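You operate a simulated robot arm through the tools that you are given. There is no shell and no other tool.

Carry out the task below with a simulated robot arm. There is one attempt and no reset: what you move stays moved.

## Task
Turn the grey knob of the black control box to 100. Put the yellow setting card on the tube stand top. Put the flat grey block labelled "G265" from the long beige table top on the yellow drilled plate and the flat grey block labelled "G250" on the blue drilled plate. Open the door of the dry box, take the purple holder and leave it on the floor of the dry box, then shut the door. Put two of the black foam sleeves from the long beige table top on the optics bench top. Do these in any order.

It is judged by the outcome, as a careful person would: the job done as asked, and still so three seconds after it is handed in. It fails if anything else is knocked over, pushed out of place, dropped, spilled or broken.

## Robot
A 6-joint arm with a two-finger gripper on a trunk, on a base that moves. Base frame: it is fixed to the floor where the robot stands at the start and does not move with it; the origin is under the middle of the robot, x ahead of it, y to its left, z up. Units: mm, degrees, N and s.
With the tool pointing down near the work surface it reaches from about 360 to 860 mm from the robot's upright axis, wherever it stands. Its first joint turns from -166.0 to 166.0 degrees. Places, roughly: black foam sleeve (6x6x8 cm) [-1000, 5200, 800]; blue drilled plate (8x12x2 cm) [-1300, 3900, 800]; door of the dry box [-1000, 1600, 1000]; flat grey block [-1000, 4250, 750]; floor of the dry box (24x24 cm) [-1180, 1620, 920]; grey knob of the black control box [500, -100, 1100]; optics bench top [700, 3000, 800]; purple holder [-1000, 4250, 750]; tube stand top [1500, 4500, 700]; yellow drilled plate (8x12x2 cm) [-900, 4500, 800]; yellow setting card [750, 2500, 750]. Payload 2.45 kg.
The TCP is the grasp point between the finger pads, 20 mm short of the fingertips. In the tool frame z runs along the fingers and y along their closing line. The gripper opens to 140 mm; its body begins 168 mm behind the TCP.
Orientation is told as [roll, pitch, yaw] about the base's x, y, z axes, in that order, counted from this pose: with the fingers straight down and closing along the base's y, the tool's x points along the base's -x, its y along +y and its z along -z.

## Interface
- The arm moves only by the tool drive_tool. Its argument "moves" is text: rows parted by semicolons, each of 7 numbers parted by spaces: the shift along the tool's x, y, z in mm, then the turn, a rotation vector about the tool's x, y, z in rad, then the finger opening in mm, from 0 to 140. In form: x y z wx wy wz grip; .... A call has 1 to 20 rows; each row shifts and turns the commanded pose from where the row before left it, along the tool's axes as they then stand. A row lasts 0.2 s, in which the tool goes at most 50 mm and 8.6 degrees; a call with a longer step from one row to the next is refused whole, and so is a gripper value outside its range. Where a pose cannot be reached the arm comes as near as it can. A force on the tool above 40 N (or 10 N above the force at the start of the call, whichever is more), or a blocked arm, ends the call early, and 0.2 s more pass. Each finger travels about 45 mm/s and halts on what it meets, pressing with about 21 N; the grip force reading is that of the motor and also rises with nothing between the fingers. The clock runs only during rows and for 0.2 s after the last one: add rows that do not move to give the fingers time. The reply holds the time, the measured pose of the TCP, the force on the tool along the base axes, the opening and the grip force, in the units named above and with some noise, with the torque about the TCP (base axes, N m) and any sound that the robot's microphone picked up.
- Cameras (640 x 400 px; columns grow to the right, rows downward): "scene" is now at [84.6, 111.4, 1849]; the picture's right is [-0.38, -0.93, 0.00], its down [-0.69, 0.28, -0.67] and it looks along [0.62, -0.25, -0.74] (base axes); focal length 273 px, centre (320, 200). "wrist" rides on the gripper at [78, 11, -209] in the tool frame; the picture's right is [-0.14, 0.99, 0.00], its down [-0.92, -0.13, -0.37] and it looks along [-0.37, -0.05, 0.93] (tool axes); focal length 280 px, centre (320, 200). There is no depth. A picture from a camera that has moved, and an enlarged one, comes with that camera's place and axes in the base frame and with its lens.
- snapshot(camera): a new picture of that camera. It takes no simulated time.
- move_column(by): moves the trunk up (or, below 0, down) by that many mm; the arm and the scene camera ride with it, the base frame stays. It gives what a move gives, with no picture.
- base_move(legs): drives the robot by 1 to 6 legs, each [ahead, left, turn to the left] in mm, mm and degrees, along the robot's own axes; the way and the turn of a leg run together, so that a leg with both is an arc; at most 1500 mm and 180 degrees a leg. The arm and the cameras ride along, it lands a little off, and it stops where it bumps. It gives what a move gives.
- turn_head(pan, tilt): turns the head with the scene camera to pan (to the left, within 143 degrees either way) and tilt (down, from -29 to 69), counted from straight ahead of the robot. It gives what a move gives.
- close_up(camera, box): a new picture of the part [left, top, right, bottom] of that camera's present view, enlarged. It takes no simulated time.
- finish_job(): hands the job in; it is judged then, once.

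Places have to be worked out from the pictures, the camera data and where the tool is seen. Open the gripper and draw the arm clear of the work before you hand the job in, unless the task says otherwise.

The tools are called as a command line: name --argument value ..., lists and objects as JSON in quotes. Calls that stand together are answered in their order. drive_tool: Moves the arm, as the interface text tells. Its arguments: {"type":"object","properties":{"moves":{"type":"string"}},"required":["moves"]} The other tools are called the same way: move_column (by) moves the trunk up or down; base_move (legs) drives the base; turn_head (pan, tilt) turns the head that bears the scene camera; snapshot (camera) takes a picture; close_up (camera, box) takes an enlarged picture of a part of a camera's view; finish_job () hands the job in.

At the start:

```text
t: 0.0
tcp_pos: [548.1, 74.6, 1388.5]
tcp_rot: [-0.1, 0.0, 0.0]
ft_force: [0.9, -0.2, -0.3]
moment: [0.02, 0.01, -0.04]
grip_width: 140.0
grasp_force: 0.0
trunk travel left (down, up): [-100.0, 130.0]
robot x, y, heading: [0.9, 2.6, 0.4]
head pan, tilt (commanded): [-22.2, 47.8]
```

scene: 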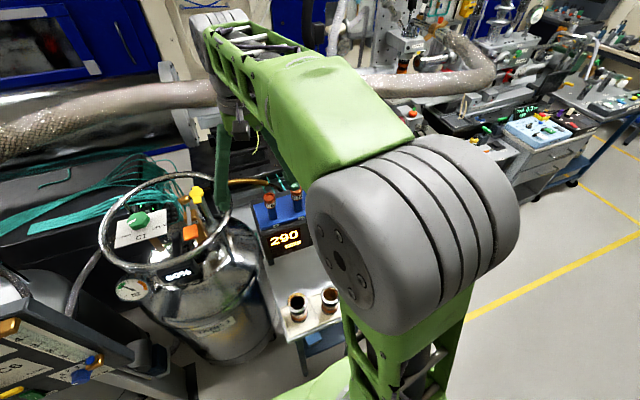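
wrist: 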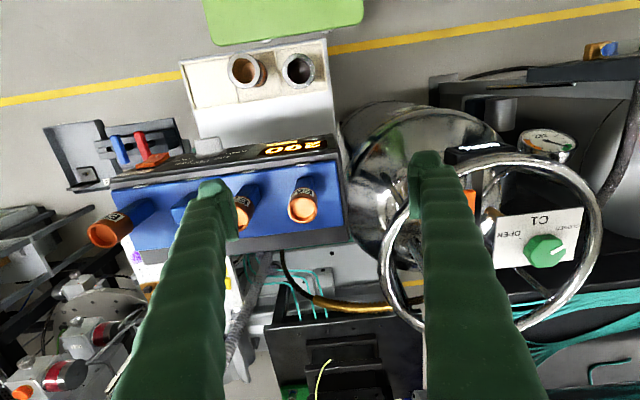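

I start by looking around from where the robot stands: the arm blocks part of the scene view, so I turn the head toward the control box on the right/front.

turn_head --pan 0 --tilt 40

snapshot --camera "scene"

snapshot --camera "wrist"

```text
t: 0.9
tcp_pos: [549.2, 73.7, 1387.1]
tcp_rot: [-0.1, 0.0, 0.0]
ft_force: [0.0, -0.4, 0.0]
moment: [0.0, 0.02, 0.01]
grip_width: 140.1
grasp_force: 0.1
trunk travel left (down, up): [-100.0, 130.0]
robot x, y, heading: [-1.6, -0.1, 0.1]
head pan, tilt (commanded): [0.0, 40.0]
```

```text
taken
camera scene: at [96.4, 141.1, 1860.1], right [0.0, -1.0, 0.0], down [-0.64, 0.0, -0.77], along [0.77, 0.0, -0.64], focal length 273 px, centre (320, 200)
```

scene: 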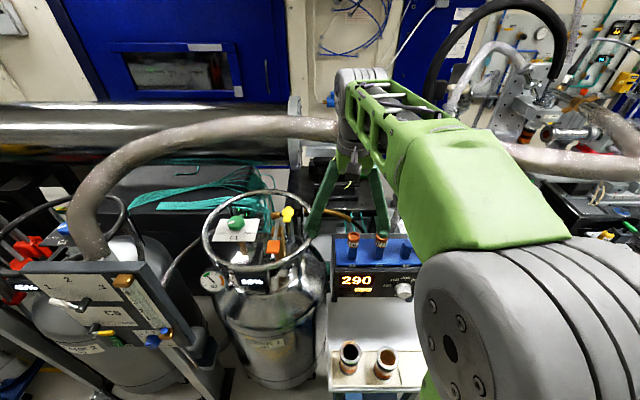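

```text
taken
camera wrist: at [471.8, 85.2, 1597.3], right [0.14, 0.99, 0.0], down [0.92, -0.13, 0.37], along [0.37, -0.05, -0.93], focal length 280 px, centre (320, 200)
```

wrist: 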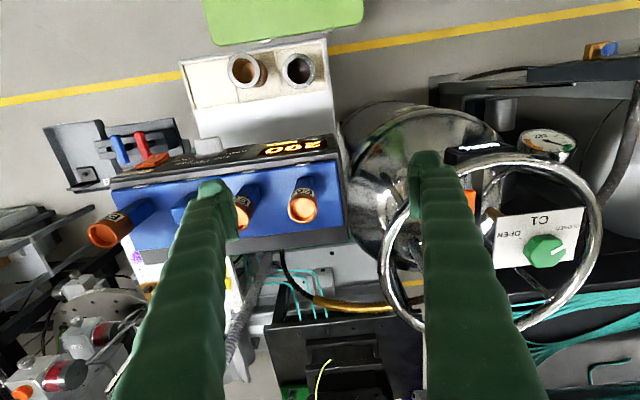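

The box with the "290" display and a knob on its front is the control box; I zoom in on it.

close_up --camera "scene" --box '[320, 220, 440, 310]'

turn_head --pan -60 --tilt 45

snapshot --camera "scene"

turn_head --pan 50 --tilt 35

snapshot --camera "scene"

turn_head --pan 100 --tilt 20

snapshot --camera "scene"

turn_head --pan 140 --tilt 20

snapshot --camera "scene"

```text
4.44 times, centred on (380, 265) of scene
camera zoom: at [96.4, 141.1, 1860.1], right [0.0, -1.0, 0.0], down [-0.64, 0.0, -0.77], along [0.77, 0.0, -0.64], focal length 1213 px, centre (53, -89)
```

zoom: 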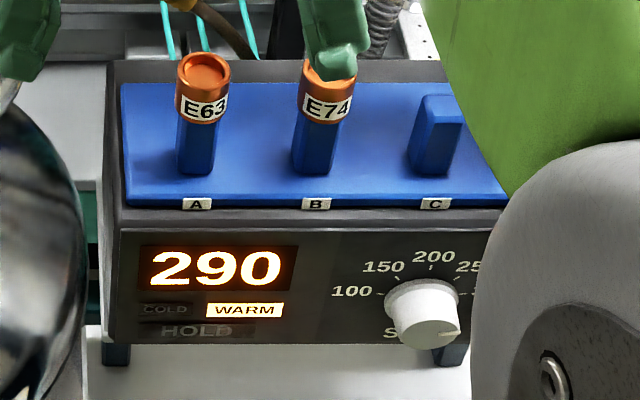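

```text
t: 2.2
tcp_pos: [550.1, 73.7, 1387.8]
tcp_rot: [0.1, -0.1, -0.1]
ft_force: [-0.8, 0.5, -0.2]
moment: [-0.02, 0.0, -0.01]
grip_width: 140.1
grasp_force: 0.1
trunk travel left (down, up): [-100.0, 130.0]
robot x, y, heading: [3.6, -1.6, 0.1]
head pan, tilt (commanded): [-60.0, 45.0]
```

```text
taken
camera scene: at [52.1, 70.8, 1852.8], right [-0.87, -0.5, 0.0], down [-0.35, 0.61, -0.71], along [0.35, -0.61, -0.71], focal length 273 px, centre (320, 200)
```

scene: 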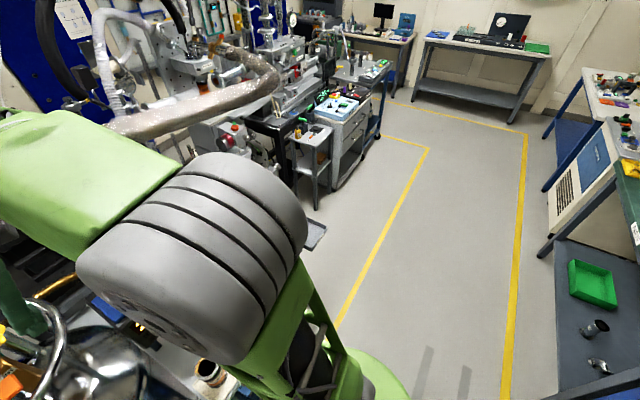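

```text
t: 4.0
tcp_pos: [549.0, 74.1, 1387.4]
tcp_rot: [0.0, 0.0, 0.1]
ft_force: [0.0, 0.6, -0.3]
moment: [-0.02, -0.01, 0.04]
grip_width: 139.9
grasp_force: 0.0
trunk travel left (down, up): [-100.0, 130.0]
robot x, y, heading: [4.0, -2.1, 0.2]
head pan, tilt (commanded): [50.0, 35.0]
```

```text
taken
camera scene: at [68.0, 208.6, 1867.7], right [0.77, -0.64, 0.0], down [-0.37, -0.44, -0.82], along [0.53, 0.63, -0.57], focal length 273 px, centre (320, 200)
```

scene: 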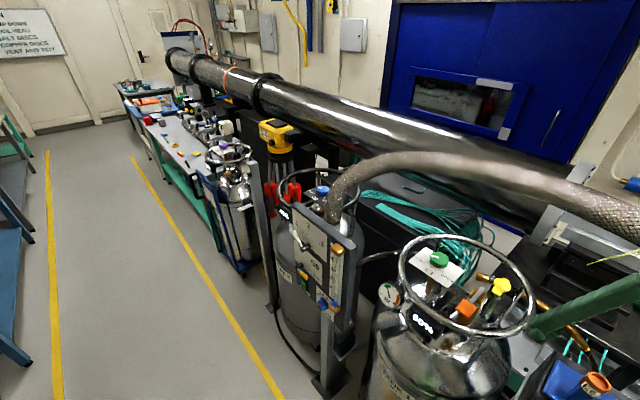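

```text
t: 5.2
tcp_pos: [549.3, 73.4, 1388.2]
tcp_rot: [0.1, 0.0, 0.0]
ft_force: [0.4, 0.0, 0.0]
moment: [0.02, -0.02, -0.03]
grip_width: 140.0
grasp_force: 0.1
trunk travel left (down, up): [-100.0, 130.0]
robot x, y, heading: [0.5, -1.1, -0.2]
head pan, tilt (commanded): [100.0, 20.0]
```

```text
taken
camera scene: at [-4.7, 232.9, 1891.5], right [0.98, 0.17, 0.0], down [0.06, -0.34, -0.94], along [-0.16, 0.93, -0.34], focal length 273 px, centre (320, 200)
```

scene: 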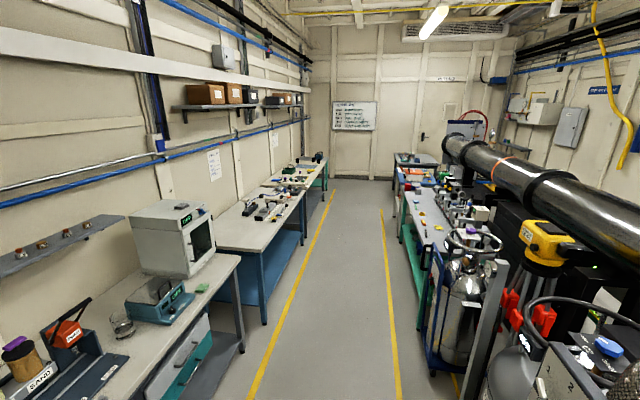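

```text
t: 6.3
tcp_pos: [548.9, 73.7, 1388.5]
tcp_rot: [-0.1, -0.1, 0.0]
ft_force: [-0.4, 0.2, -0.5]
moment: [0.04, 0.01, 0.02]
grip_width: 140.2
grasp_force: 0.1
trunk travel left (down, up): [-100.0, 130.0]
robot x, y, heading: [0.9, -1.1, 0.1]
head pan, tilt (commanded): [140.0, 20.0]
```

```text
taken
camera scene: at [-59.9, 201.1, 1891.5], right [0.64, 0.77, 0.0], down [0.26, -0.22, -0.94], along [-0.72, 0.6, -0.34], focal length 273 px, centre (320, 200)
```

scene: 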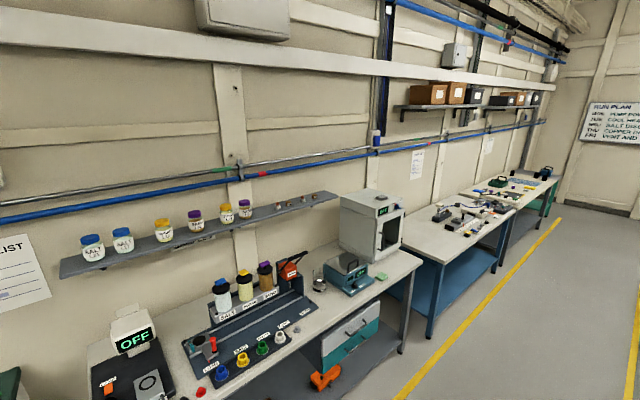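

The knob is on the box's front face, facing the robot, with the pointer now at about 290. The corridor behind me is clear to about x = -830, so I back up 250 mm to get room and a better view.

base_move --legs '[[-250, 0, 0]]'

turn_head --pan -15 --tilt 40

snapshot --camera "scene"

snapshot --camera "wrist"

```text
t: 8.1
tcp_pos: [293.8, 71.4, 1389.4]
tcp_rot: [0.0, -0.1, -0.4]
ft_force: [-0.7, 0.2, 0.7]
moment: [-0.01, -0.08, -0.01]
grip_width: 140.2
grasp_force: 0.1
trunk travel left (down, up): [-100.0, 130.0]
robot x, y, heading: [-252.7, -0.6, -0.2]
head pan, tilt (commanded): [140.0, 20.0]
```

```text
t: 10.5
tcp_pos: [294.8, 72.9, 1388.3]
tcp_rot: [0.0, 0.0, -0.3]
ft_force: [-0.7, -0.6, 0.1]
moment: [-0.02, 0.0, -0.02]
grip_width: 140.1
grasp_force: 0.0
trunk travel left (down, up): [-100.0, 130.0]
robot x, y, heading: [-255.2, 2.0, -0.5]
head pan, tilt (commanded): [-15.0, 40.0]
```

```text
taken
camera scene: at [-159.4, 119.4, 1860.1], right [-0.26, -0.96, 0.0], down [-0.62, 0.17, -0.77], along [0.74, -0.2, -0.64], focal length 273 px, centre (320, 200)
```

scene: 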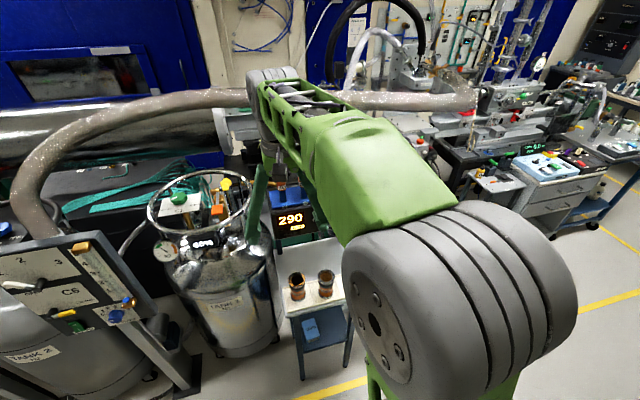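

```text
taken
camera wrist: at [218.7, 83.6, 1597.4], right [0.14, 0.99, 0.0], down [0.92, -0.13, 0.37], along [0.37, -0.05, -0.93], focal length 280 px, centre (320, 200)
```

wrist: 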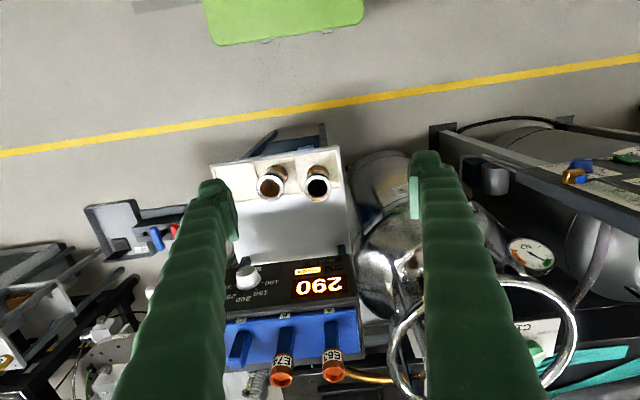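

The knob is visible in the wrist view; triangulating gives about (553, -110, 1125). I zoom to read the dial.

close_up --camera "wrist" --box '[215, 240, 365, 334]'

close_up --camera "scene" --box '[240, 170, 360, 245]'

```text
4.26 times, centred on (290, 287) of wrist
camera zoom: at [218.7, 83.6, 1597.4], right [0.14, 0.99, 0.0], down [0.92, -0.13, 0.37], along [0.37, -0.05, -0.93], focal length 1193 px, centre (448, -170)
```

zoom: 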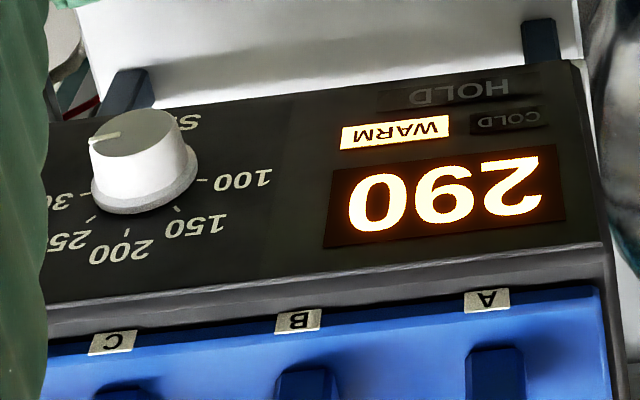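

```text
5.33 times, centred on (300, 208) of scene
camera zoom: at [-159.4, 119.4, 1860.1], right [-0.26, -0.96, 0.0], down [-0.62, 0.17, -0.77], along [0.74, -0.2, -0.64], focal length 1455 px, centre (427, 160)
```

zoom: 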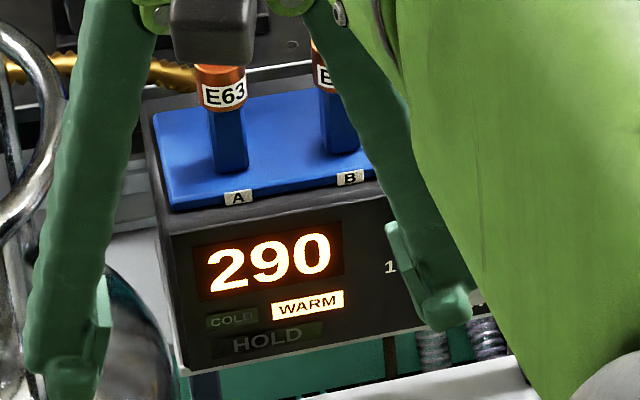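

The dial runs from 100 at left over 200 on top to 300 at right, so the knob must turn anticlockwise by roughly 160-170°. I bring the arm forward and pitch the tool toward the box front so the wrist camera sees the dial squarely.

drive_tool --moves "-25 -37 10 0 0 0 100; -25 -37 10 0 0 0 100; -25 -37 10 0 0 0 100; -25 -37 10 0 0 0 100; -25 -35 10 0 0 0 100; 0 0 0 0 -0.131 0 100; 0 0 0 0 -0.131 0 100; 0 0 0 0 -0.131 0 100; 0 0 0 0 -0.131 0 100; 0 0 0 0 -0.131 0 100; 0 0 0 0 -0.131 0 100; 0 0 0 0 -0.131 0 100; 0 0 0 0 -0.131 0 100; 0 0 0 0 -0.131 0 100; 0 0 0 0 -0.131 0 100"

snapshot --camera "wrist"

snapshot --camera "scene"

```text
t: 13.7
tcp_pos: [419.9, -106.8, 1336.1]
tcp_rot: [1.8, -71.8, -1.1]
ft_force: [0.2, -0.1, 0.6]
moment: [0.02, -0.01, 0.08]
grip_width: 100.1
grasp_force: 0.1
out of reach, approached as far as the arm can: row 13
trunk travel left (down, up): [-100.0, 130.0]
robot x, y, heading: [-255.6, -4.1, -0.4]
head pan, tilt (commanded): [-15.0, 40.0]
```

```text
taken
camera wrist: at [198.1, -97.5, 1327.4], right [0.03, 0.99, 0.14], down [-0.06, -0.14, 0.99], along [1.0, -0.04, 0.06], focal length 280 px, centre (320, 200)
```

wrist: 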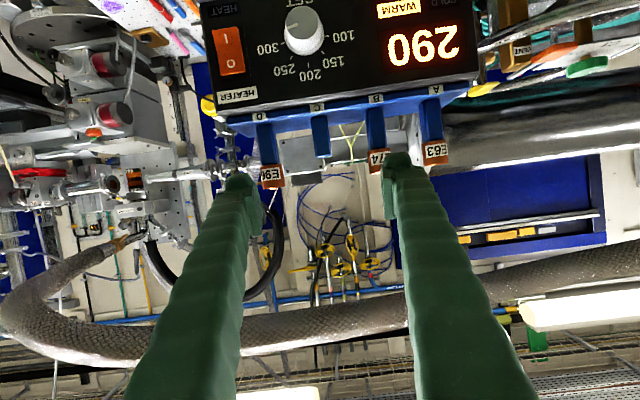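

```text
taken
camera scene: at [-158.9, 118.8, 1860.1], right [-0.26, -0.96, 0.0], down [-0.62, 0.17, -0.77], along [0.74, -0.2, -0.64], focal length 273 px, centre (320, 200)
```

scene: 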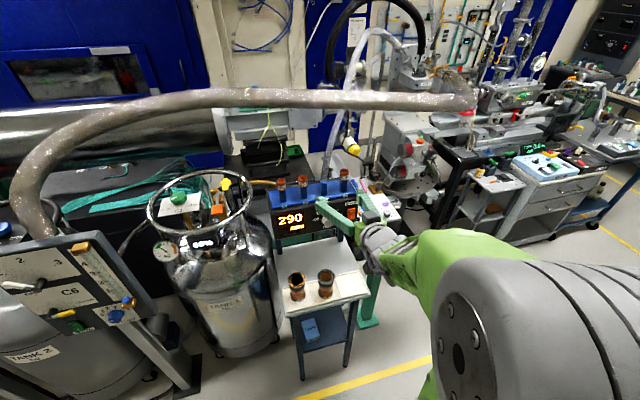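

The arm reached nearly the tilt I wanted (71.8°), and the dial shows 100 at left and 300 at right. I lower the tool toward knob height and check the pose again.

drive_tool --moves "41 0 13.4 0 0 0 100; 41 0 13.4 0 0 0 100; 41 0 13.4 0 0 0 100; 0 0 0 0 0 0 100"

snapshot --camera "wrist"

close_up --camera "scene" --box '[240, 150, 480, 300]'

```text
t: 14.7
tcp_pos: [419.1, -102.9, 1208.4]
tcp_rot: [3.0, -71.6, -2.1]
ft_force: [-0.5, 0.3, 0.5]
moment: [0.0, -0.04, 0.01]
grip_width: 99.7
grasp_force: 0.1
trunk travel left (down, up): [-100.0, 130.0]
robot x, y, heading: [-255.6, 3.2, -0.1]
head pan, tilt (commanded): [-15.0, 40.0]
```

```text
taken
camera wrist: at [196.7, -94.2, 1200.5], right [0.03, 0.99, 0.15], down [-0.06, -0.14, 0.99], along [1.0, -0.04, 0.05], focal length 280 px, centre (320, 200)
```

wrist: 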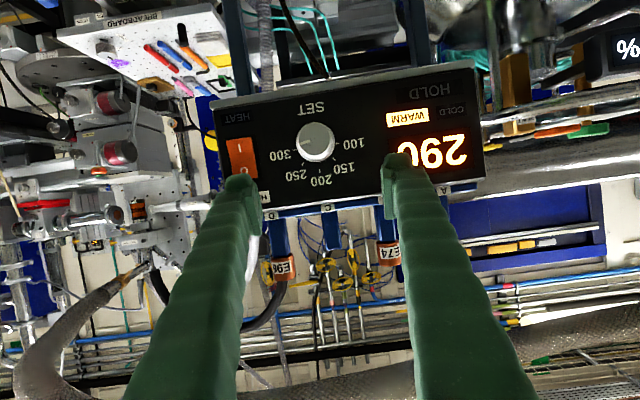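

```text
2.67 times, centred on (360, 225) of scene
camera zoom: at [-159.5, 119.5, 1860.2], right [-0.26, -0.96, 0.0], down [-0.62, 0.17, -0.77], along [0.74, -0.2, -0.64], focal length 728 px, centre (213, 133)
```

zoom: 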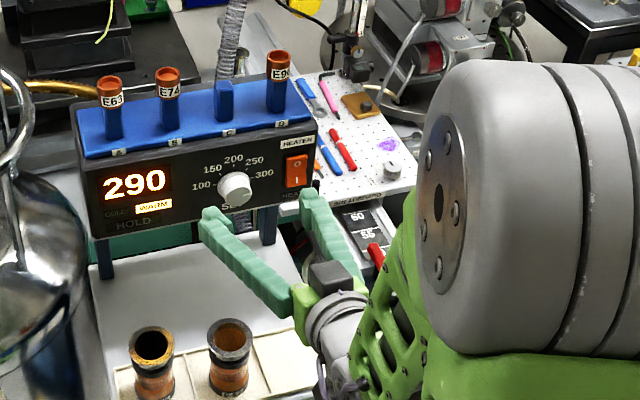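

The knob front now triangulates to about (543, -102, 1144). I zoom in on the dial to measure tick angles and the pointer.

close_up --camera "wrist" --box '[260, 95, 380, 195]'

close_up --camera "scene" --box '[300, 200, 360, 240]'

```text
4.00 times, centred on (320, 145) of wrist
camera zoom: at [196.7, -94.2, 1200.5], right [0.03, 0.99, 0.15], down [-0.06, -0.14, 0.99], along [1.0, -0.04, 0.05], focal length 1122 px, centre (320, 420)
```

zoom: 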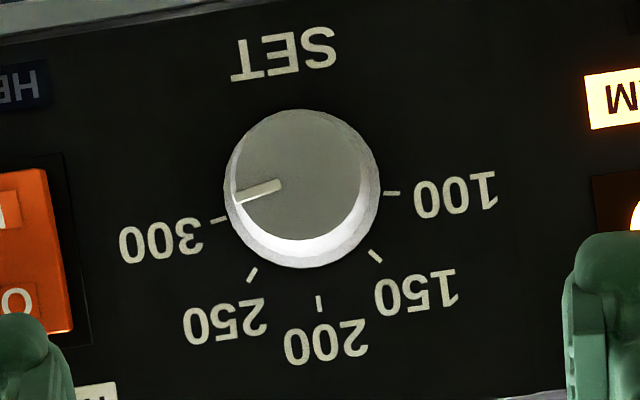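

```text
10.00 times, centred on (330, 220) of scene
camera zoom: at [-159.5, 119.5, 1860.2], right [-0.26, -0.96, 0.0], down [-0.62, 0.17, -0.77], along [0.74, -0.2, -0.64], focal length 2729 px, centre (220, 0)
```

zoom: 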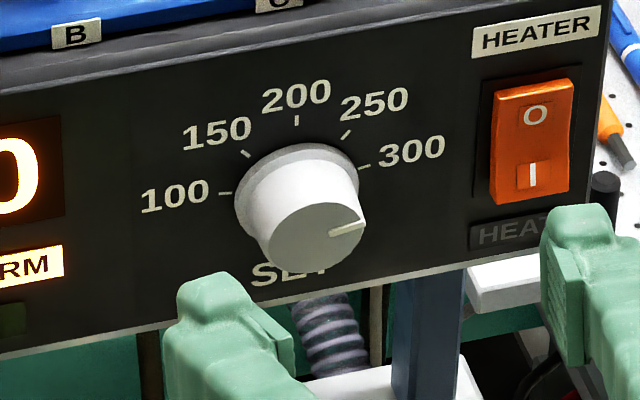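

Ticks are 45° per 50 units, the face is vertical, so the knob axis is along +x and it must turn anticlockwise by about 171°. I try to pitch the tool fully horizontal here and take out the small roll/yaw errors.

drive_tool --moves "0 0 0 0 -0.08 0 100; 0 0 0 0 -0.08 0 100; 0 0 0 0 -0.08 0 100; 0 0 0 0 -0.08 0 100; 0 0 0 0 0 0 100"

```text
t: 15.9
tcp_pos: [443.1, -146.4, 1275.5]
tcp_rot: [79.4, -88.2, -78.3]
ft_force: [0.4, -0.8, -0.6]
moment: [0.02, -0.04, -0.02]
grip_width: 100.2
grasp_force: 0.0
out of reach, approached as far as the arm can: row 1, 2, 3, 4
trunk travel left (down, up): [-100.0, 130.0]
robot x, y, heading: [-254.1, 1.7, -0.2]
head pan, tilt (commanded): [-15.0, 40.0]
```

The arm can't hold a horizontal tool this close. I back the base another 180 mm and drop the trunk 60 mm so the forearm lies flatter.

base_move --legs '[[-180, 0, 0]]'

move_column --by -60

drive_tool --moves "0 0 40 0 0 0 100; 0 0 40 0 0 0 100; 0 0 40 0 0 0 100; 0 0 0 0 0 0 100"

snapshot --camera "wrist"

```text
t: 17.5
tcp_pos: [258.6, -145.8, 1275.1]
tcp_rot: [79.4, -88.3, -78.3]
ft_force: [-0.8, 0.2, -0.3]
moment: [0.02, 0.06, -0.05]
grip_width: 100.0
grasp_force: 0.1
trunk travel left (down, up): [-100.0, 130.0]
robot x, y, heading: [-435.8, 3.2, -0.4]
head pan, tilt (commanded): [-15.0, 40.0]
```

```text
t: 18.5
tcp_pos: [259.4, -145.8, 1215.8]
tcp_rot: [78.3, -88.2, -77.2]
ft_force: [-0.1, 0.0, -0.1]
moment: [-0.01, 0.04, 0.01]
grip_width: 100.1
grasp_force: 0.1
trunk travel left (down, up): [-40.0, 190.0]
robot x, y, heading: [-440.1, 4.3, -0.4]
head pan, tilt (commanded): [-15.0, 40.0]
```

```text
t: 19.5
tcp_pos: [383.3, -143.6, 1211.3]
tcp_rot: [77.2, -88.3, -76.2]
ft_force: [-0.1, -0.9, -0.3]
moment: [0.0, -0.02, -0.02]
grip_width: 100.0
grasp_force: 0.0
trunk travel left (down, up): [-40.0, 190.0]
robot x, y, heading: [-436.7, -0.9, -0.4]
head pan, tilt (commanded): [-15.0, 40.0]
```

```text
taken
camera wrist: at [174.0, -132.2, 1135.5], right [-0.02, 0.99, 0.17], down [-0.36, -0.16, 0.92], along [0.93, -0.04, 0.36], focal length 280 px, centre (320, 200)
```

wrist: 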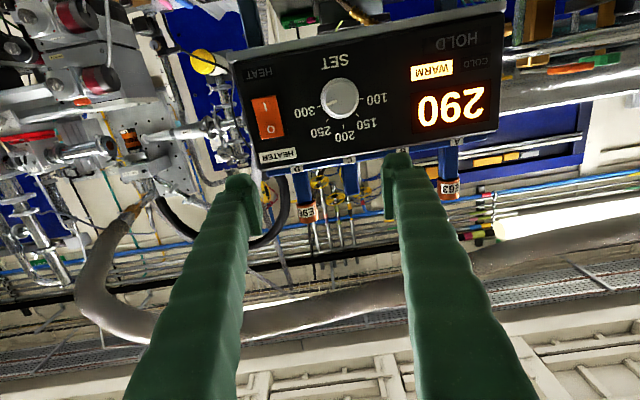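

The tool is now level with the box front in view. I move it to the knob's axis line (y -102, z 1144), still 140 mm short, and roll the gripper +85° so I can turn the knob in one long sweep.

drive_tool --moves "34 20 8 0 0 0 100; 33 22 8 0 0 0 100; 0 0 0 0 0 0.148 100; 0 0 0 0 0 0.148 100; 0 0 0 0 0 0.148 100; 0 0 0 0 0 0.148 100; 0 0 0 0 0 0.148 100; 0 0 0 0 0 0.148 100; 0 0 0 0 0 0.148 100; 0 0 0 0 0 0.148 100; 0 0 0 0 0 0.148 100; 0 0 0 0 0 0.148 100; 0 0 0 0 0 0 100"

snapshot --camera "wrist"

snapshot --camera "scene"

```text
t: 22.3
tcp_pos: [398.5, -104.3, 1152.5]
tcp_rot: [89.5, -3.3, -88.7]
ft_force: [-0.2, -1.1, 0.1]
moment: [-0.03, -0.02, 0.0]
grip_width: 99.8
grasp_force: 0.1
out of reach, approached as far as the arm can: row 2
trunk travel left (down, up): [-40.0, 190.0]
robot x, y, heading: [-440.8, -1.4, -0.8]
head pan, tilt (commanded): [-15.0, 40.0]
```

```text
taken
camera wrist: at [188.7, -29.9, 1161.3], right [0.01, -0.08, 1.0], down [-0.35, -0.93, -0.07], along [0.94, -0.35, -0.04], focal length 280 px, centre (320, 200)
```

wrist: 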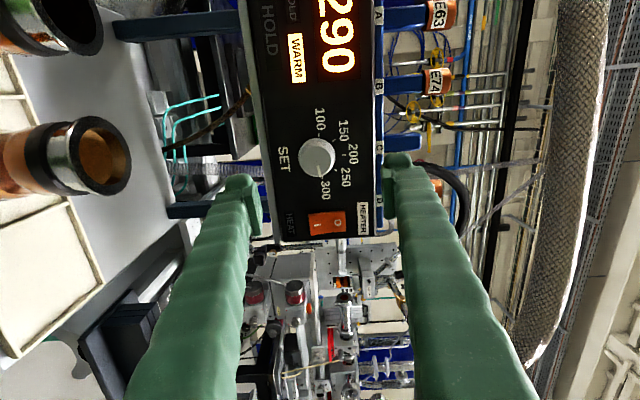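

```text
taken
camera scene: at [-343.8, 120.2, 1800.1], right [-0.26, -0.96, 0.0], down [-0.62, 0.17, -0.77], along [0.74, -0.2, -0.64], focal length 273 px, centre (320, 200)
```

scene: 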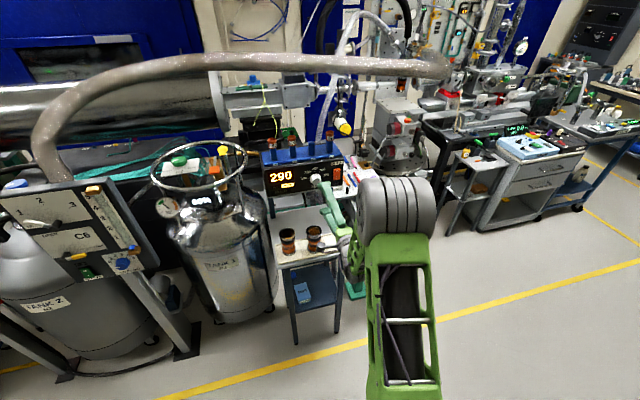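

Roll worked and the knob re-triangulates to (543, -103, 1146), with TCP at (398, -104, 1152). I advance along the tool axis to x≈515 while correcting 6 mm down, then look.

drive_tool --moves "0 -3 30 0 0 0 80; 0 -3 30 0 0 0 80; -1 0 30 0 0 0 80; 0 0 26 0 0 0 80; 0 0 0 0 0 0 80"

snapshot --camera "wrist"

close_up --camera "scene" --box '[250, 140, 400, 240]'

```text
t: 23.5
tcp_pos: [512.3, -111.2, 1149.8]
tcp_rot: [89.5, -3.4, -88.3]
ft_force: [-0.7, 0.3, 0.1]
moment: [-0.01, -0.02, -0.02]
grip_width: 79.9
grasp_force: 0.0
out of reach, approached as far as the arm can: row 3
trunk travel left (down, up): [-40.0, 190.0]
robot x, y, heading: [-439.3, 0.5, -0.4]
head pan, tilt (commanded): [-15.0, 40.0]
```

```text
taken
camera wrist: at [302.6, -38.4, 1157.6], right [0.01, -0.08, 1.0], down [-0.34, -0.94, -0.07], along [0.94, -0.34, -0.04], focal length 280 px, centre (320, 200)
```

wrist: 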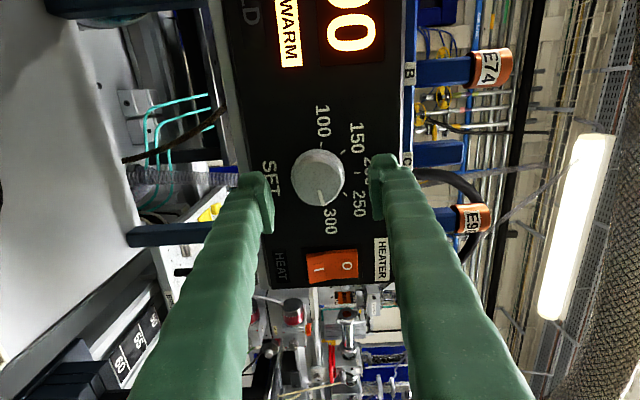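

```text
4.00 times, centred on (325, 190) of scene
camera zoom: at [-343.8, 120.2, 1800.1], right [-0.26, -0.96, 0.0], down [-0.62, 0.17, -0.77], along [0.74, -0.2, -0.64], focal length 1092 px, centre (300, 240)
```

zoom: 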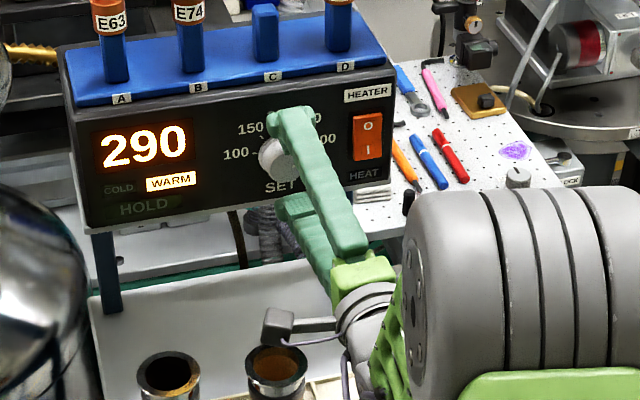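

The knob is now at about (543, -104.5, 1147) and the TCP at (512, -111, 1150). I correct 7 mm left and 3 mm down and advance 26 mm so the pads straddle the knob.

drive_tool --moves "7 -2.5 0 0 0 0 80; 0 0 13 0 0 0 80; 0 0 13 0 0 0 80; 0 0 0 0 0 0 80"

snapshot --camera "wrist"

close_up --camera "scene" --box '[280, 150, 360, 203]'

```text
t: 24.3
tcp_pos: [530.1, -112.2, 1143.2]
tcp_rot: [89.2, -3.4, -88.2]
ft_force: [-28.9, 1.7, 2.8]
moment: [-0.07, -1.5, -0.17]
grip_width: 84.9
grasp_force: 3.5
out of reach, approached as far as the arm can: row 1, 3
trunk travel left (down, up): [-40.0, 190.0]
robot x, y, heading: [-440.9, -2.0, 0.2]
head pan, tilt (commanded): [-15.0, 40.0]
stopped in row 4: the force on the tool passed its limit at 50 N (the readings are from after the stop); the commanded pose is now the measured one
```

```text
taken
camera wrist: at [319.6, -39.3, 1153.2], right [0.02, -0.08, 1.0], down [-0.34, -0.94, -0.07], along [0.94, -0.34, -0.04], focal length 280 px, centre (320, 200)
```

wrist: 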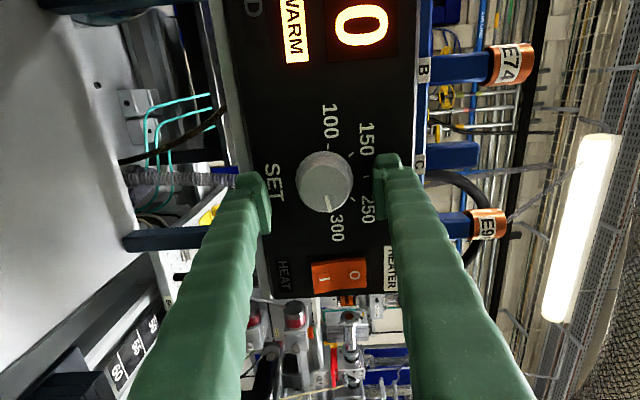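

```text
7.55 times, centred on (320, 176) of scene
camera zoom: at [-349.9, 120.6, 1800.4], right [-0.26, -0.96, 0.0], down [-0.62, 0.17, -0.77], along [0.74, -0.2, -0.64], focal length 2060 px, centre (320, 377)
```

zoom: 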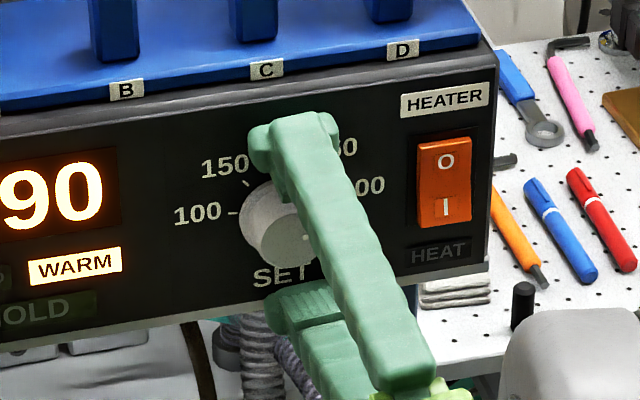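

The fingertips touched the face (so the face is at x≈551, the knob front near 525, knob centre about y -99.5, z 1148). I back off a bit and try a slow sideways correction.

drive_tool --moves "0 0 -12 0 0 0 85; 0 0 -12 0 0 0 85; 0 0 0 0 0 0 85; 3 1 0 0 0 0 85; 3 1 0 0 0 0 85; 3 1 0 0 0 0 85; 3 1 0 0 0 0 85; 0 0 0 0 0 0 85; 0 0 0 0 0 0 85"

```text
t: 26.3
tcp_pos: [509.4, -101.9, 1144.0]
tcp_rot: [89.0, -3.4, -87.5]
ft_force: [0.2, -0.2, 0.3]
moment: [0.01, 0.0, 0.03]
grip_width: 85.1
grasp_force: 0.0
trunk travel left (down, up): [-40.0, 190.0]
robot x, y, heading: [-438.3, 4.1, -0.4]
head pan, tilt (commanded): [-15.0, 40.0]
```

Slow steps work: now at (509, -102, 1144). I add the last small correction and advance 16 mm to straddle the knob with tips just off the face.

drive_tool --moves "1 2 0 0 0 0 85; 1 2 0 0 0 0 85; 0 0 5 0 0 0 85; 0 0 5 0 0 0 85; 0 0 6 0 0 0 85; 0 0 0 0 0 0 85; 0 0 0 0 0 0 85"

snapshot --camera "wrist"

```text
t: 27.9
tcp_pos: [526.3, -101.6, 1149.6]
tcp_rot: [89.0, -3.4, -87.7]
ft_force: [-0.2, 1.0, 0.0]
moment: [-0.02, 0.0, 0.03]
grip_width: 85.2
grasp_force: 0.0
trunk travel left (down, up): [-40.0, 190.0]
robot x, y, heading: [-435.8, 3.4, -0.5]
head pan, tilt (commanded): [-15.0, 40.0]
```

```text
taken
camera wrist: at [316.7, -30.0, 1159.5], right [0.02, -0.08, 1.0], down [-0.33, -0.94, -0.07], along [0.94, -0.33, -0.05], focal length 280 px, centre (320, 200)
```

wrist: 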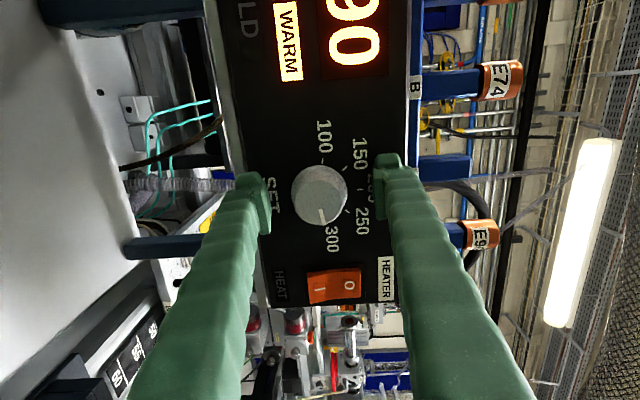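

The knob's centre now sits exactly at the TCP projection (320,195). I close the fingers on it.

drive_tool --moves "0 0 0 0 0 0 30; 0 0 0 0 0 0 30; 0 0 0 0 0 0 30; 0 0 0 0 0 0 30; 0 0 0 0 0 0 30"

snapshot --camera "wrist"

```text
t: 29.1
tcp_pos: [527.0, -100.5, 1148.4]
tcp_rot: [88.9, -3.3, -87.6]
ft_force: [-7.0, -0.8, -4.6]
moment: [-0.06, -0.06, -0.05]
grip_width: 40.6
grasp_force: 14.4
trunk travel left (down, up): [-40.0, 190.0]
robot x, y, heading: [-441.1, 1.2, -0.2]
head pan, tilt (commanded): [-15.0, 40.0]
```

```text
taken
camera wrist: at [316.2, -30.1, 1158.8], right [0.02, -0.08, 1.0], down [-0.33, -0.94, -0.07], along [0.94, -0.33, -0.05], focal length 280 px, centre (320, 200)
```

wrist: 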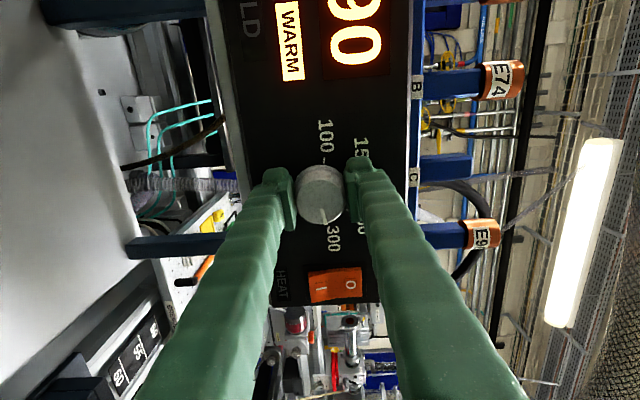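

Gripped at 40.6 mm with small side forces. I turn anticlockwise by about 34° first and check display and forces.

drive_tool --moves "0 0 0 0 0 -0.1 30; 0 0 0 0 0 -0.1 30; 0 0 0 0 0 -0.1 30; 0 0 0 0 0 -0.1 30; 0 0 0 0 0 -0.1 30; 0 0 0 0 0 -0.1 30; 0 0 0 0 0 0 30"

snapshot --camera "wrist"

close_up --camera "scene" --box '[240, 140, 400, 240]'

```text
t: 30.7
tcp_pos: [527.1, -101.7, 1146.0]
tcp_rot: [88.6, -37.8, -86.8]
ft_force: [-2.0, -2.3, -11.4]
moment: [0.0, 0.15, 0.02]
grip_width: 39.6
grasp_force: 44.8
out of reach, approached as far as the arm can: row 6
trunk travel left (down, up): [-40.0, 190.0]
robot x, y, heading: [-435.2, -1.1, -0.2]
head pan, tilt (commanded): [-15.0, 40.0]
```

```text
taken
camera wrist: at [315.5, -41.0, 1111.3], right [0.0, 0.5, 0.87], down [-0.33, -0.82, 0.47], along [0.95, -0.28, 0.17], focal length 280 px, centre (320, 200)
```

wrist: 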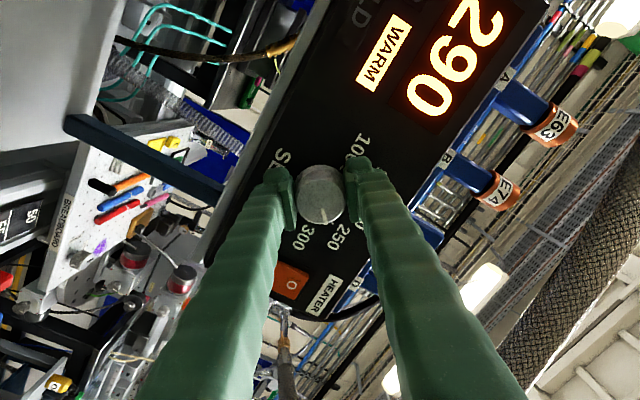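

```text
4.00 times, centred on (320, 190) of scene
camera zoom: at [-342.9, 119.6, 1800.0], right [-0.26, -0.96, 0.0], down [-0.62, 0.17, -0.77], along [0.74, -0.2, -0.64], focal length 1092 px, centre (320, 240)
```

zoom: 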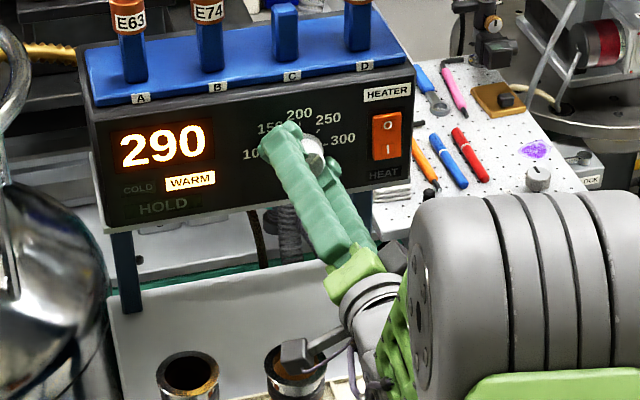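

The gripper turned about 34°; the display still reads 290, so I zoom on the pointer to see whether the knob followed.

close_up --camera "wrist" --box '[250, 120, 400, 270]'

```text
2.67 times, centred on (325, 195) of wrist
camera zoom: at [315.5, -41.0, 1111.3], right [0.0, 0.5, 0.87], down [-0.33, -0.82, 0.47], along [0.95, -0.28, 0.17], focal length 748 px, centre (307, 213)
```

zoom: 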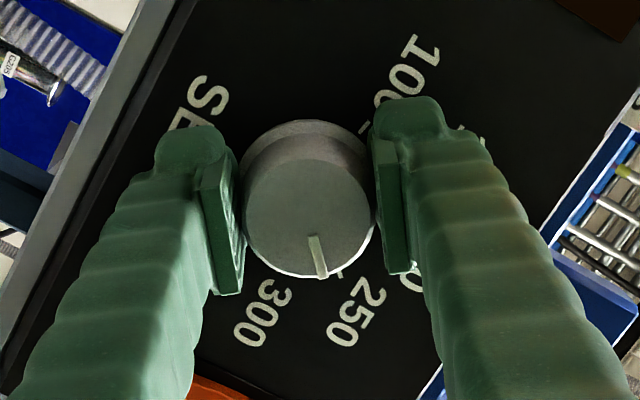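

The pointer followed to about 250 (34° ≈ 38 units), so the knob turns with the gripper. I continue turning in the same direction.

drive_tool --moves "0 0 0 0 0 -0.1 30; 0 0 0 0 0 -0.1 30; 0 0 0 0 0 -0.1 30; 0 0 0 0 0 -0.1 30; 0 0 0 0 0 -0.1 30; 0 0 0 0 0 -0.1 30; 0 0 0 0 0 0 30"

close_up --camera "wrist" --box '[230, 110, 410, 270]'

```text
t: 32.3
tcp_pos: [526.3, -103.8, 1145.0]
tcp_rot: [85.2, -72.2, -83.3]
ft_force: [-5.5, -1.5, -27.0]
moment: [0.01, -0.08, -0.19]
grip_width: 39.5
grasp_force: 45.0
trunk travel left (down, up): [-40.0, 190.0]
robot x, y, heading: [-436.0, 2.0, -0.4]
head pan, tilt (commanded): [-15.0, 40.0]
```

```text
2.50 times, centred on (320, 190) of wrist
camera zoom: at [315.9, -76.3, 1079.8], right [-0.02, 0.9, 0.43], down [-0.33, -0.42, 0.85], along [0.94, -0.12, 0.31], focal length 701 px, centre (320, 225)
```

zoom: 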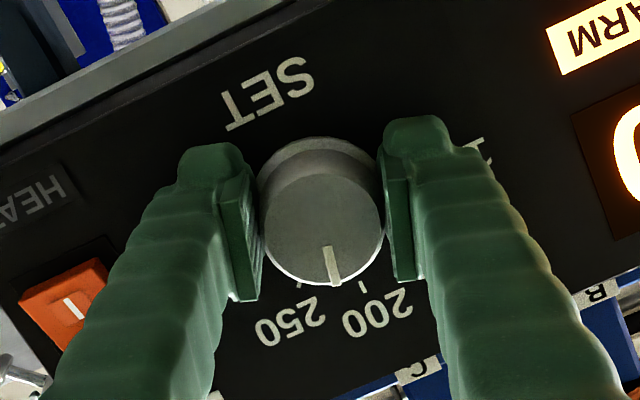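

Pointer is now near 215. The vertical side force has grown to -27 N, so I relieve it with a small downward shift and check.

drive_tool --moves "1.5 0 0 0 0 0 30; 0 0 0 0 0 0 30"

```text
t: 32.9
tcp_pos: [527.2, -103.5, 1146.2]
tcp_rot: [85.6, -72.0, -83.8]
ft_force: [-6.9, -2.0, -23.4]
moment: [-0.01, 0.5, -0.19]
grip_width: 39.9
grasp_force: 45.0
trunk travel left (down, up): [-40.0, 190.0]
robot x, y, heading: [-434.9, 1.5, -0.2]
head pan, tilt (commanded): [-15.0, 40.0]
```

The force eased as expected, so I shift the commanded pose a further 6 mm down in steps, then keep turning.

drive_tool --moves "3 0 0 0 0 0 30; 3 0 0 0 0 0 30; 0 0 0 0 0 0 30"

```text
t: 33.7
tcp_pos: [527.1, -103.3, 1144.7]
tcp_rot: [87.3, -72.1, -85.4]
ft_force: [1.9, -7.6, -5.4]
moment: [0.02, 0.51, -0.35]
grip_width: 39.7
grasp_force: 44.2
trunk travel left (down, up): [-40.0, 190.0]
robot x, y, heading: [-437.2, 4.4, -0.4]
head pan, tilt (commanded): [-15.0, 40.0]
```

Forces are low now. I continue with another 34° and check.

drive_tool --moves "0 0 0 0 0 -0.1 30; 0 0 0 0 0 -0.1 30; 0 0 0 0 0 -0.1 30; 0 0 0 0 0 -0.1 30; 0 0 0 0 0 -0.1 30; 0 0 0 0 0 -0.1 30; 0 0 0 0 0 0 30"

close_up --camera "wrist" --box '[230, 110, 410, 270]'

```text
t: 34.7
tcp_pos: [526.7, -102.8, 1145.6]
tcp_rot: [-42.9, -88.1, 45.4]
ft_force: [-20.8, 2.2, 5.5]
moment: [-0.03, -0.44, -0.82]
grip_width: 39.9
grasp_force: 45.4
out of reach, approached as far as the arm can: row 4, 5
trunk travel left (down, up): [-40.0, 190.0]
robot x, y, heading: [-440.5, 1.7, -0.0]
head pan, tilt (commanded): [-15.0, 40.0]
stopped in row 5: the force on the tool passed its limit at 51 N (the readings are from after the stop); the commanded pose is now the measured one
```

```text
2.50 times, centred on (320, 190) of wrist
camera zoom: at [316.7, -103.4, 1072.2], right [-0.04, 0.99, 0.11], down [-0.34, -0.12, 0.93], along [0.94, 0.0, 0.34], focal length 701 px, centre (320, 225)
```

zoom: 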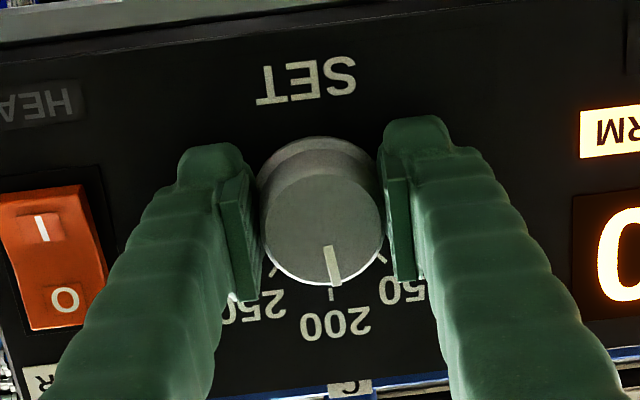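

The pointer is now at ~198 and the arm hit a limit at zero roll. I release, back off 12 mm, roll back by +95° for a fresh bite, and check alignment.

drive_tool --moves "0 0 0 0 0 0 85; 0 0 0 0 0 0 85; 0 0 0 0 0 0 85; 0 0 -6 0 0 0 85; 0 0 -6 0 0 0 85; 0 0 0 0 0 0.13 85; 0 0 0 0 0 0.13 85; 0 0 0 0 0 0.13 85; 0 0 0 0 0 0.13 85; 0 0 0 0 0 0.13 85; 0 0 0 0 0 0.13 85; 0 0 0 0 0 0.13 85; 0 0 0 0 0 0.13 85; 0 0 0 0 0 0.13 85; 0 0 0 0 0 0.13 85; 0 0 0 0 0 0.13 85; 0 0 0 0 0 0.13 85; 0 0 0 0 0 0.13 85; 0 0 0 0 0 0 85; 0 0 0 0 0 0 85"

snapshot --camera "wrist"

snapshot --camera "scene"

```text
t: 35.4
tcp_pos: [525.7, -88.5, 1143.7]
tcp_rot: [-47.5, -87.7, 51.1]
ft_force: [-24.2, 19.0, 5.0]
moment: [-0.47, -0.41, -0.68]
grip_width: 72.8
grasp_force: 0.1
trunk travel left (down, up): [-40.0, 190.0]
robot x, y, heading: [-437.6, 0.6, 0.1]
head pan, tilt (commanded): [-15.0, 40.0]
stopped in row 3: the force on the tool passed its limit at 42 N (the readings are from after the stop); the commanded pose is now the measured one
```

```text
taken
camera wrist: at [316.6, -92.5, 1071.5], right [-0.06, 0.99, 0.11], down [-0.34, -0.12, 0.93], along [0.94, 0.02, 0.34], focal length 280 px, centre (320, 200)
```

wrist: 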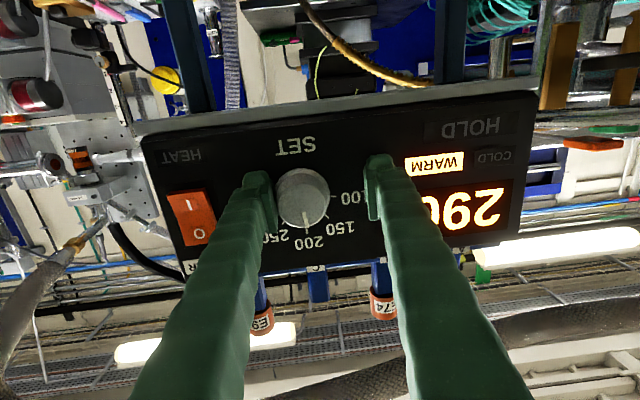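

```text
taken
camera scene: at [-350.1, 124.0, 1800.2], right [-0.26, -0.97, 0.0], down [-0.62, 0.17, -0.77], along [0.74, -0.2, -0.64], focal length 273 px, centre (320, 200)
```

scene: 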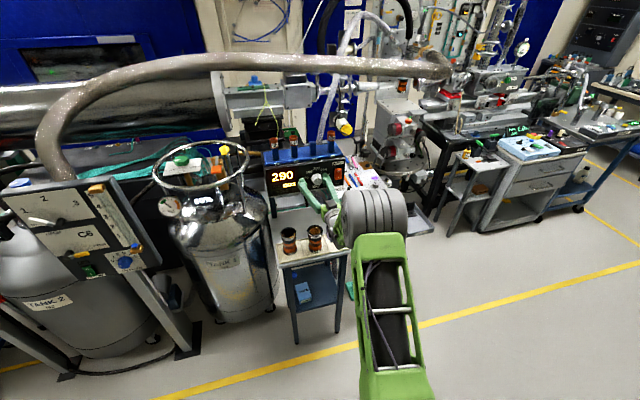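

On release the tool sprang sideways and one finger rests on the knob, with tips on the face. I open wider and back straight off.

drive_tool --moves "0 0 -3 0 0 0 100; 0 0 -4 0 0 0 100; 0 0 -5 0 0 0 100; 0 0 -8 0 0 0 100; 0 0 -10 0 0 0 100; 0 0 0 0 0 0 100"

snapshot --camera "wrist"

```text
t: 36.8
tcp_pos: [499.2, -97.9, 1142.9]
tcp_rot: [-30.7, -88.0, 34.1]
ft_force: [0.1, -0.3, 0.7]
moment: [0.02, -0.01, 0.0]
grip_width: 99.8
grasp_force: 0.0
trunk travel left (down, up): [-40.0, 190.0]
robot x, y, heading: [-440.1, 1.7, -0.0]
head pan, tilt (commanded): [-15.0, 40.0]
```

```text
taken
camera wrist: at [289.2, -100.9, 1071.5], right [-0.06, 0.99, 0.12], down [-0.33, -0.13, 0.93], along [0.94, 0.01, 0.34], focal length 280 px, centre (320, 200)
```

wrist: 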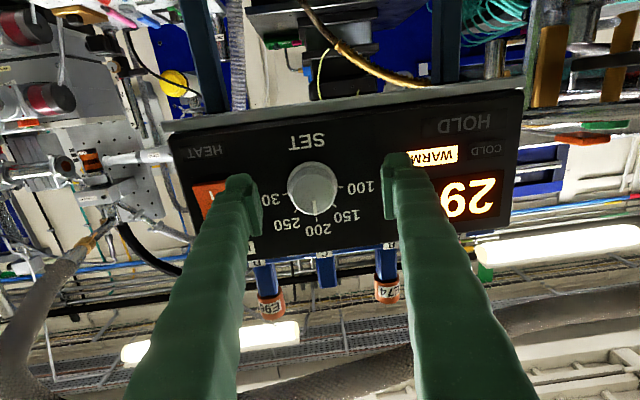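

Free now at (499, -98, 1143), pointer near 200. I roll +95° here, clear of the knob.

drive_tool --moves "0 0 0 0 0 0.128 85; 0 0 0 0 0 0.128 85; 0 0 0 0 0 0.128 85; 0 0 0 0 0 0.128 85; 0 0 0 0 0 0.128 85; 0 0 0 0 0 0.128 85; 0 0 0 0 0 0.128 85; 0 0 0 0 0 0.128 85; 0 0 0 0 0 0.128 85; 0 0 0 0 0 0.128 85; 0 0 0 0 0 0.128 85; 0 0 0 0 0 0.128 85; 0 0 0 0 0 0.128 85; 0 0 0 0 0 0 85; 0 0 0 0 0 0 85"

snapshot --camera "wrist"

```text
t: 40.0
tcp_pos: [499.1, -98.3, 1141.6]
tcp_rot: [88.2, 3.9, -87.0]
ft_force: [0.2, 0.5, 0.4]
moment: [-0.03, -0.02, -0.02]
grip_width: 84.9
grasp_force: 0.0
trunk travel left (down, up): [-40.0, 190.0]
robot x, y, heading: [-444.5, 4.4, -0.3]
head pan, tilt (commanded): [-15.0, 40.0]
```

```text
taken
camera wrist: at [288.6, -31.8, 1164.5], right [0.04, -0.2, 0.98], down [-0.32, -0.93, -0.18], along [0.95, -0.31, -0.1], focal length 280 px, centre (320, 200)
```

wrist: 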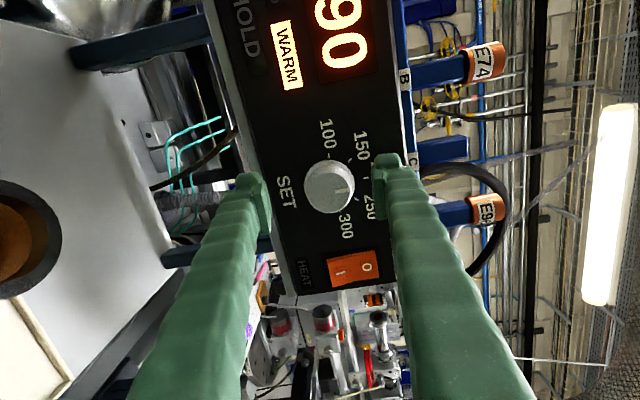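

Rolled to ~94°. The earlier grips put the knob centre at y≈-103, z≈1148, so I shift by (-5.6, +7.9) in the tool frame, then advance 26 mm slowly.

drive_tool --moves "-2 2.7 0 0 0 0 85; -2 2.7 0 0 0 0 85; -1.6 2.5 0 0 0 0 85; 0 0 6 0 0 0 85; 0 0 6 0 0 0 85; 0 0 6 0 0 0 85; 0 0 5 0 0 0 85; 0 0 3 0 0 0 85; 0 0 0 0 0 0 85; 0 0 0 0 0 0 85"

snapshot --camera "wrist"

```text
t: 42.2
tcp_pos: [526.3, -102.5, 1149.0]
tcp_rot: [88.3, 3.8, -87.1]
ft_force: [-0.2, 0.3, -0.4]
moment: [0.0, 0.01, -0.04]
grip_width: 84.7
grasp_force: 0.0
trunk travel left (down, up): [-40.0, 190.0]
robot x, y, heading: [-438.8, 3.2, 0.0]
head pan, tilt (commanded): [-15.0, 40.0]
```

```text
taken
camera wrist: at [315.4, -35.9, 1171.0], right [0.04, -0.2, 0.98], down [-0.32, -0.93, -0.18], along [0.95, -0.31, -0.1], focal length 280 px, centre (320, 200)
```

wrist: 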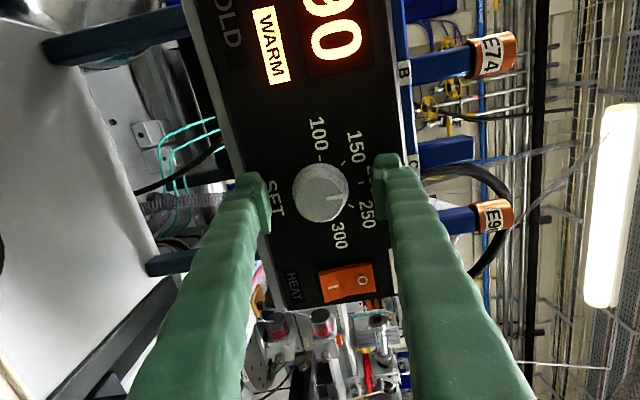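

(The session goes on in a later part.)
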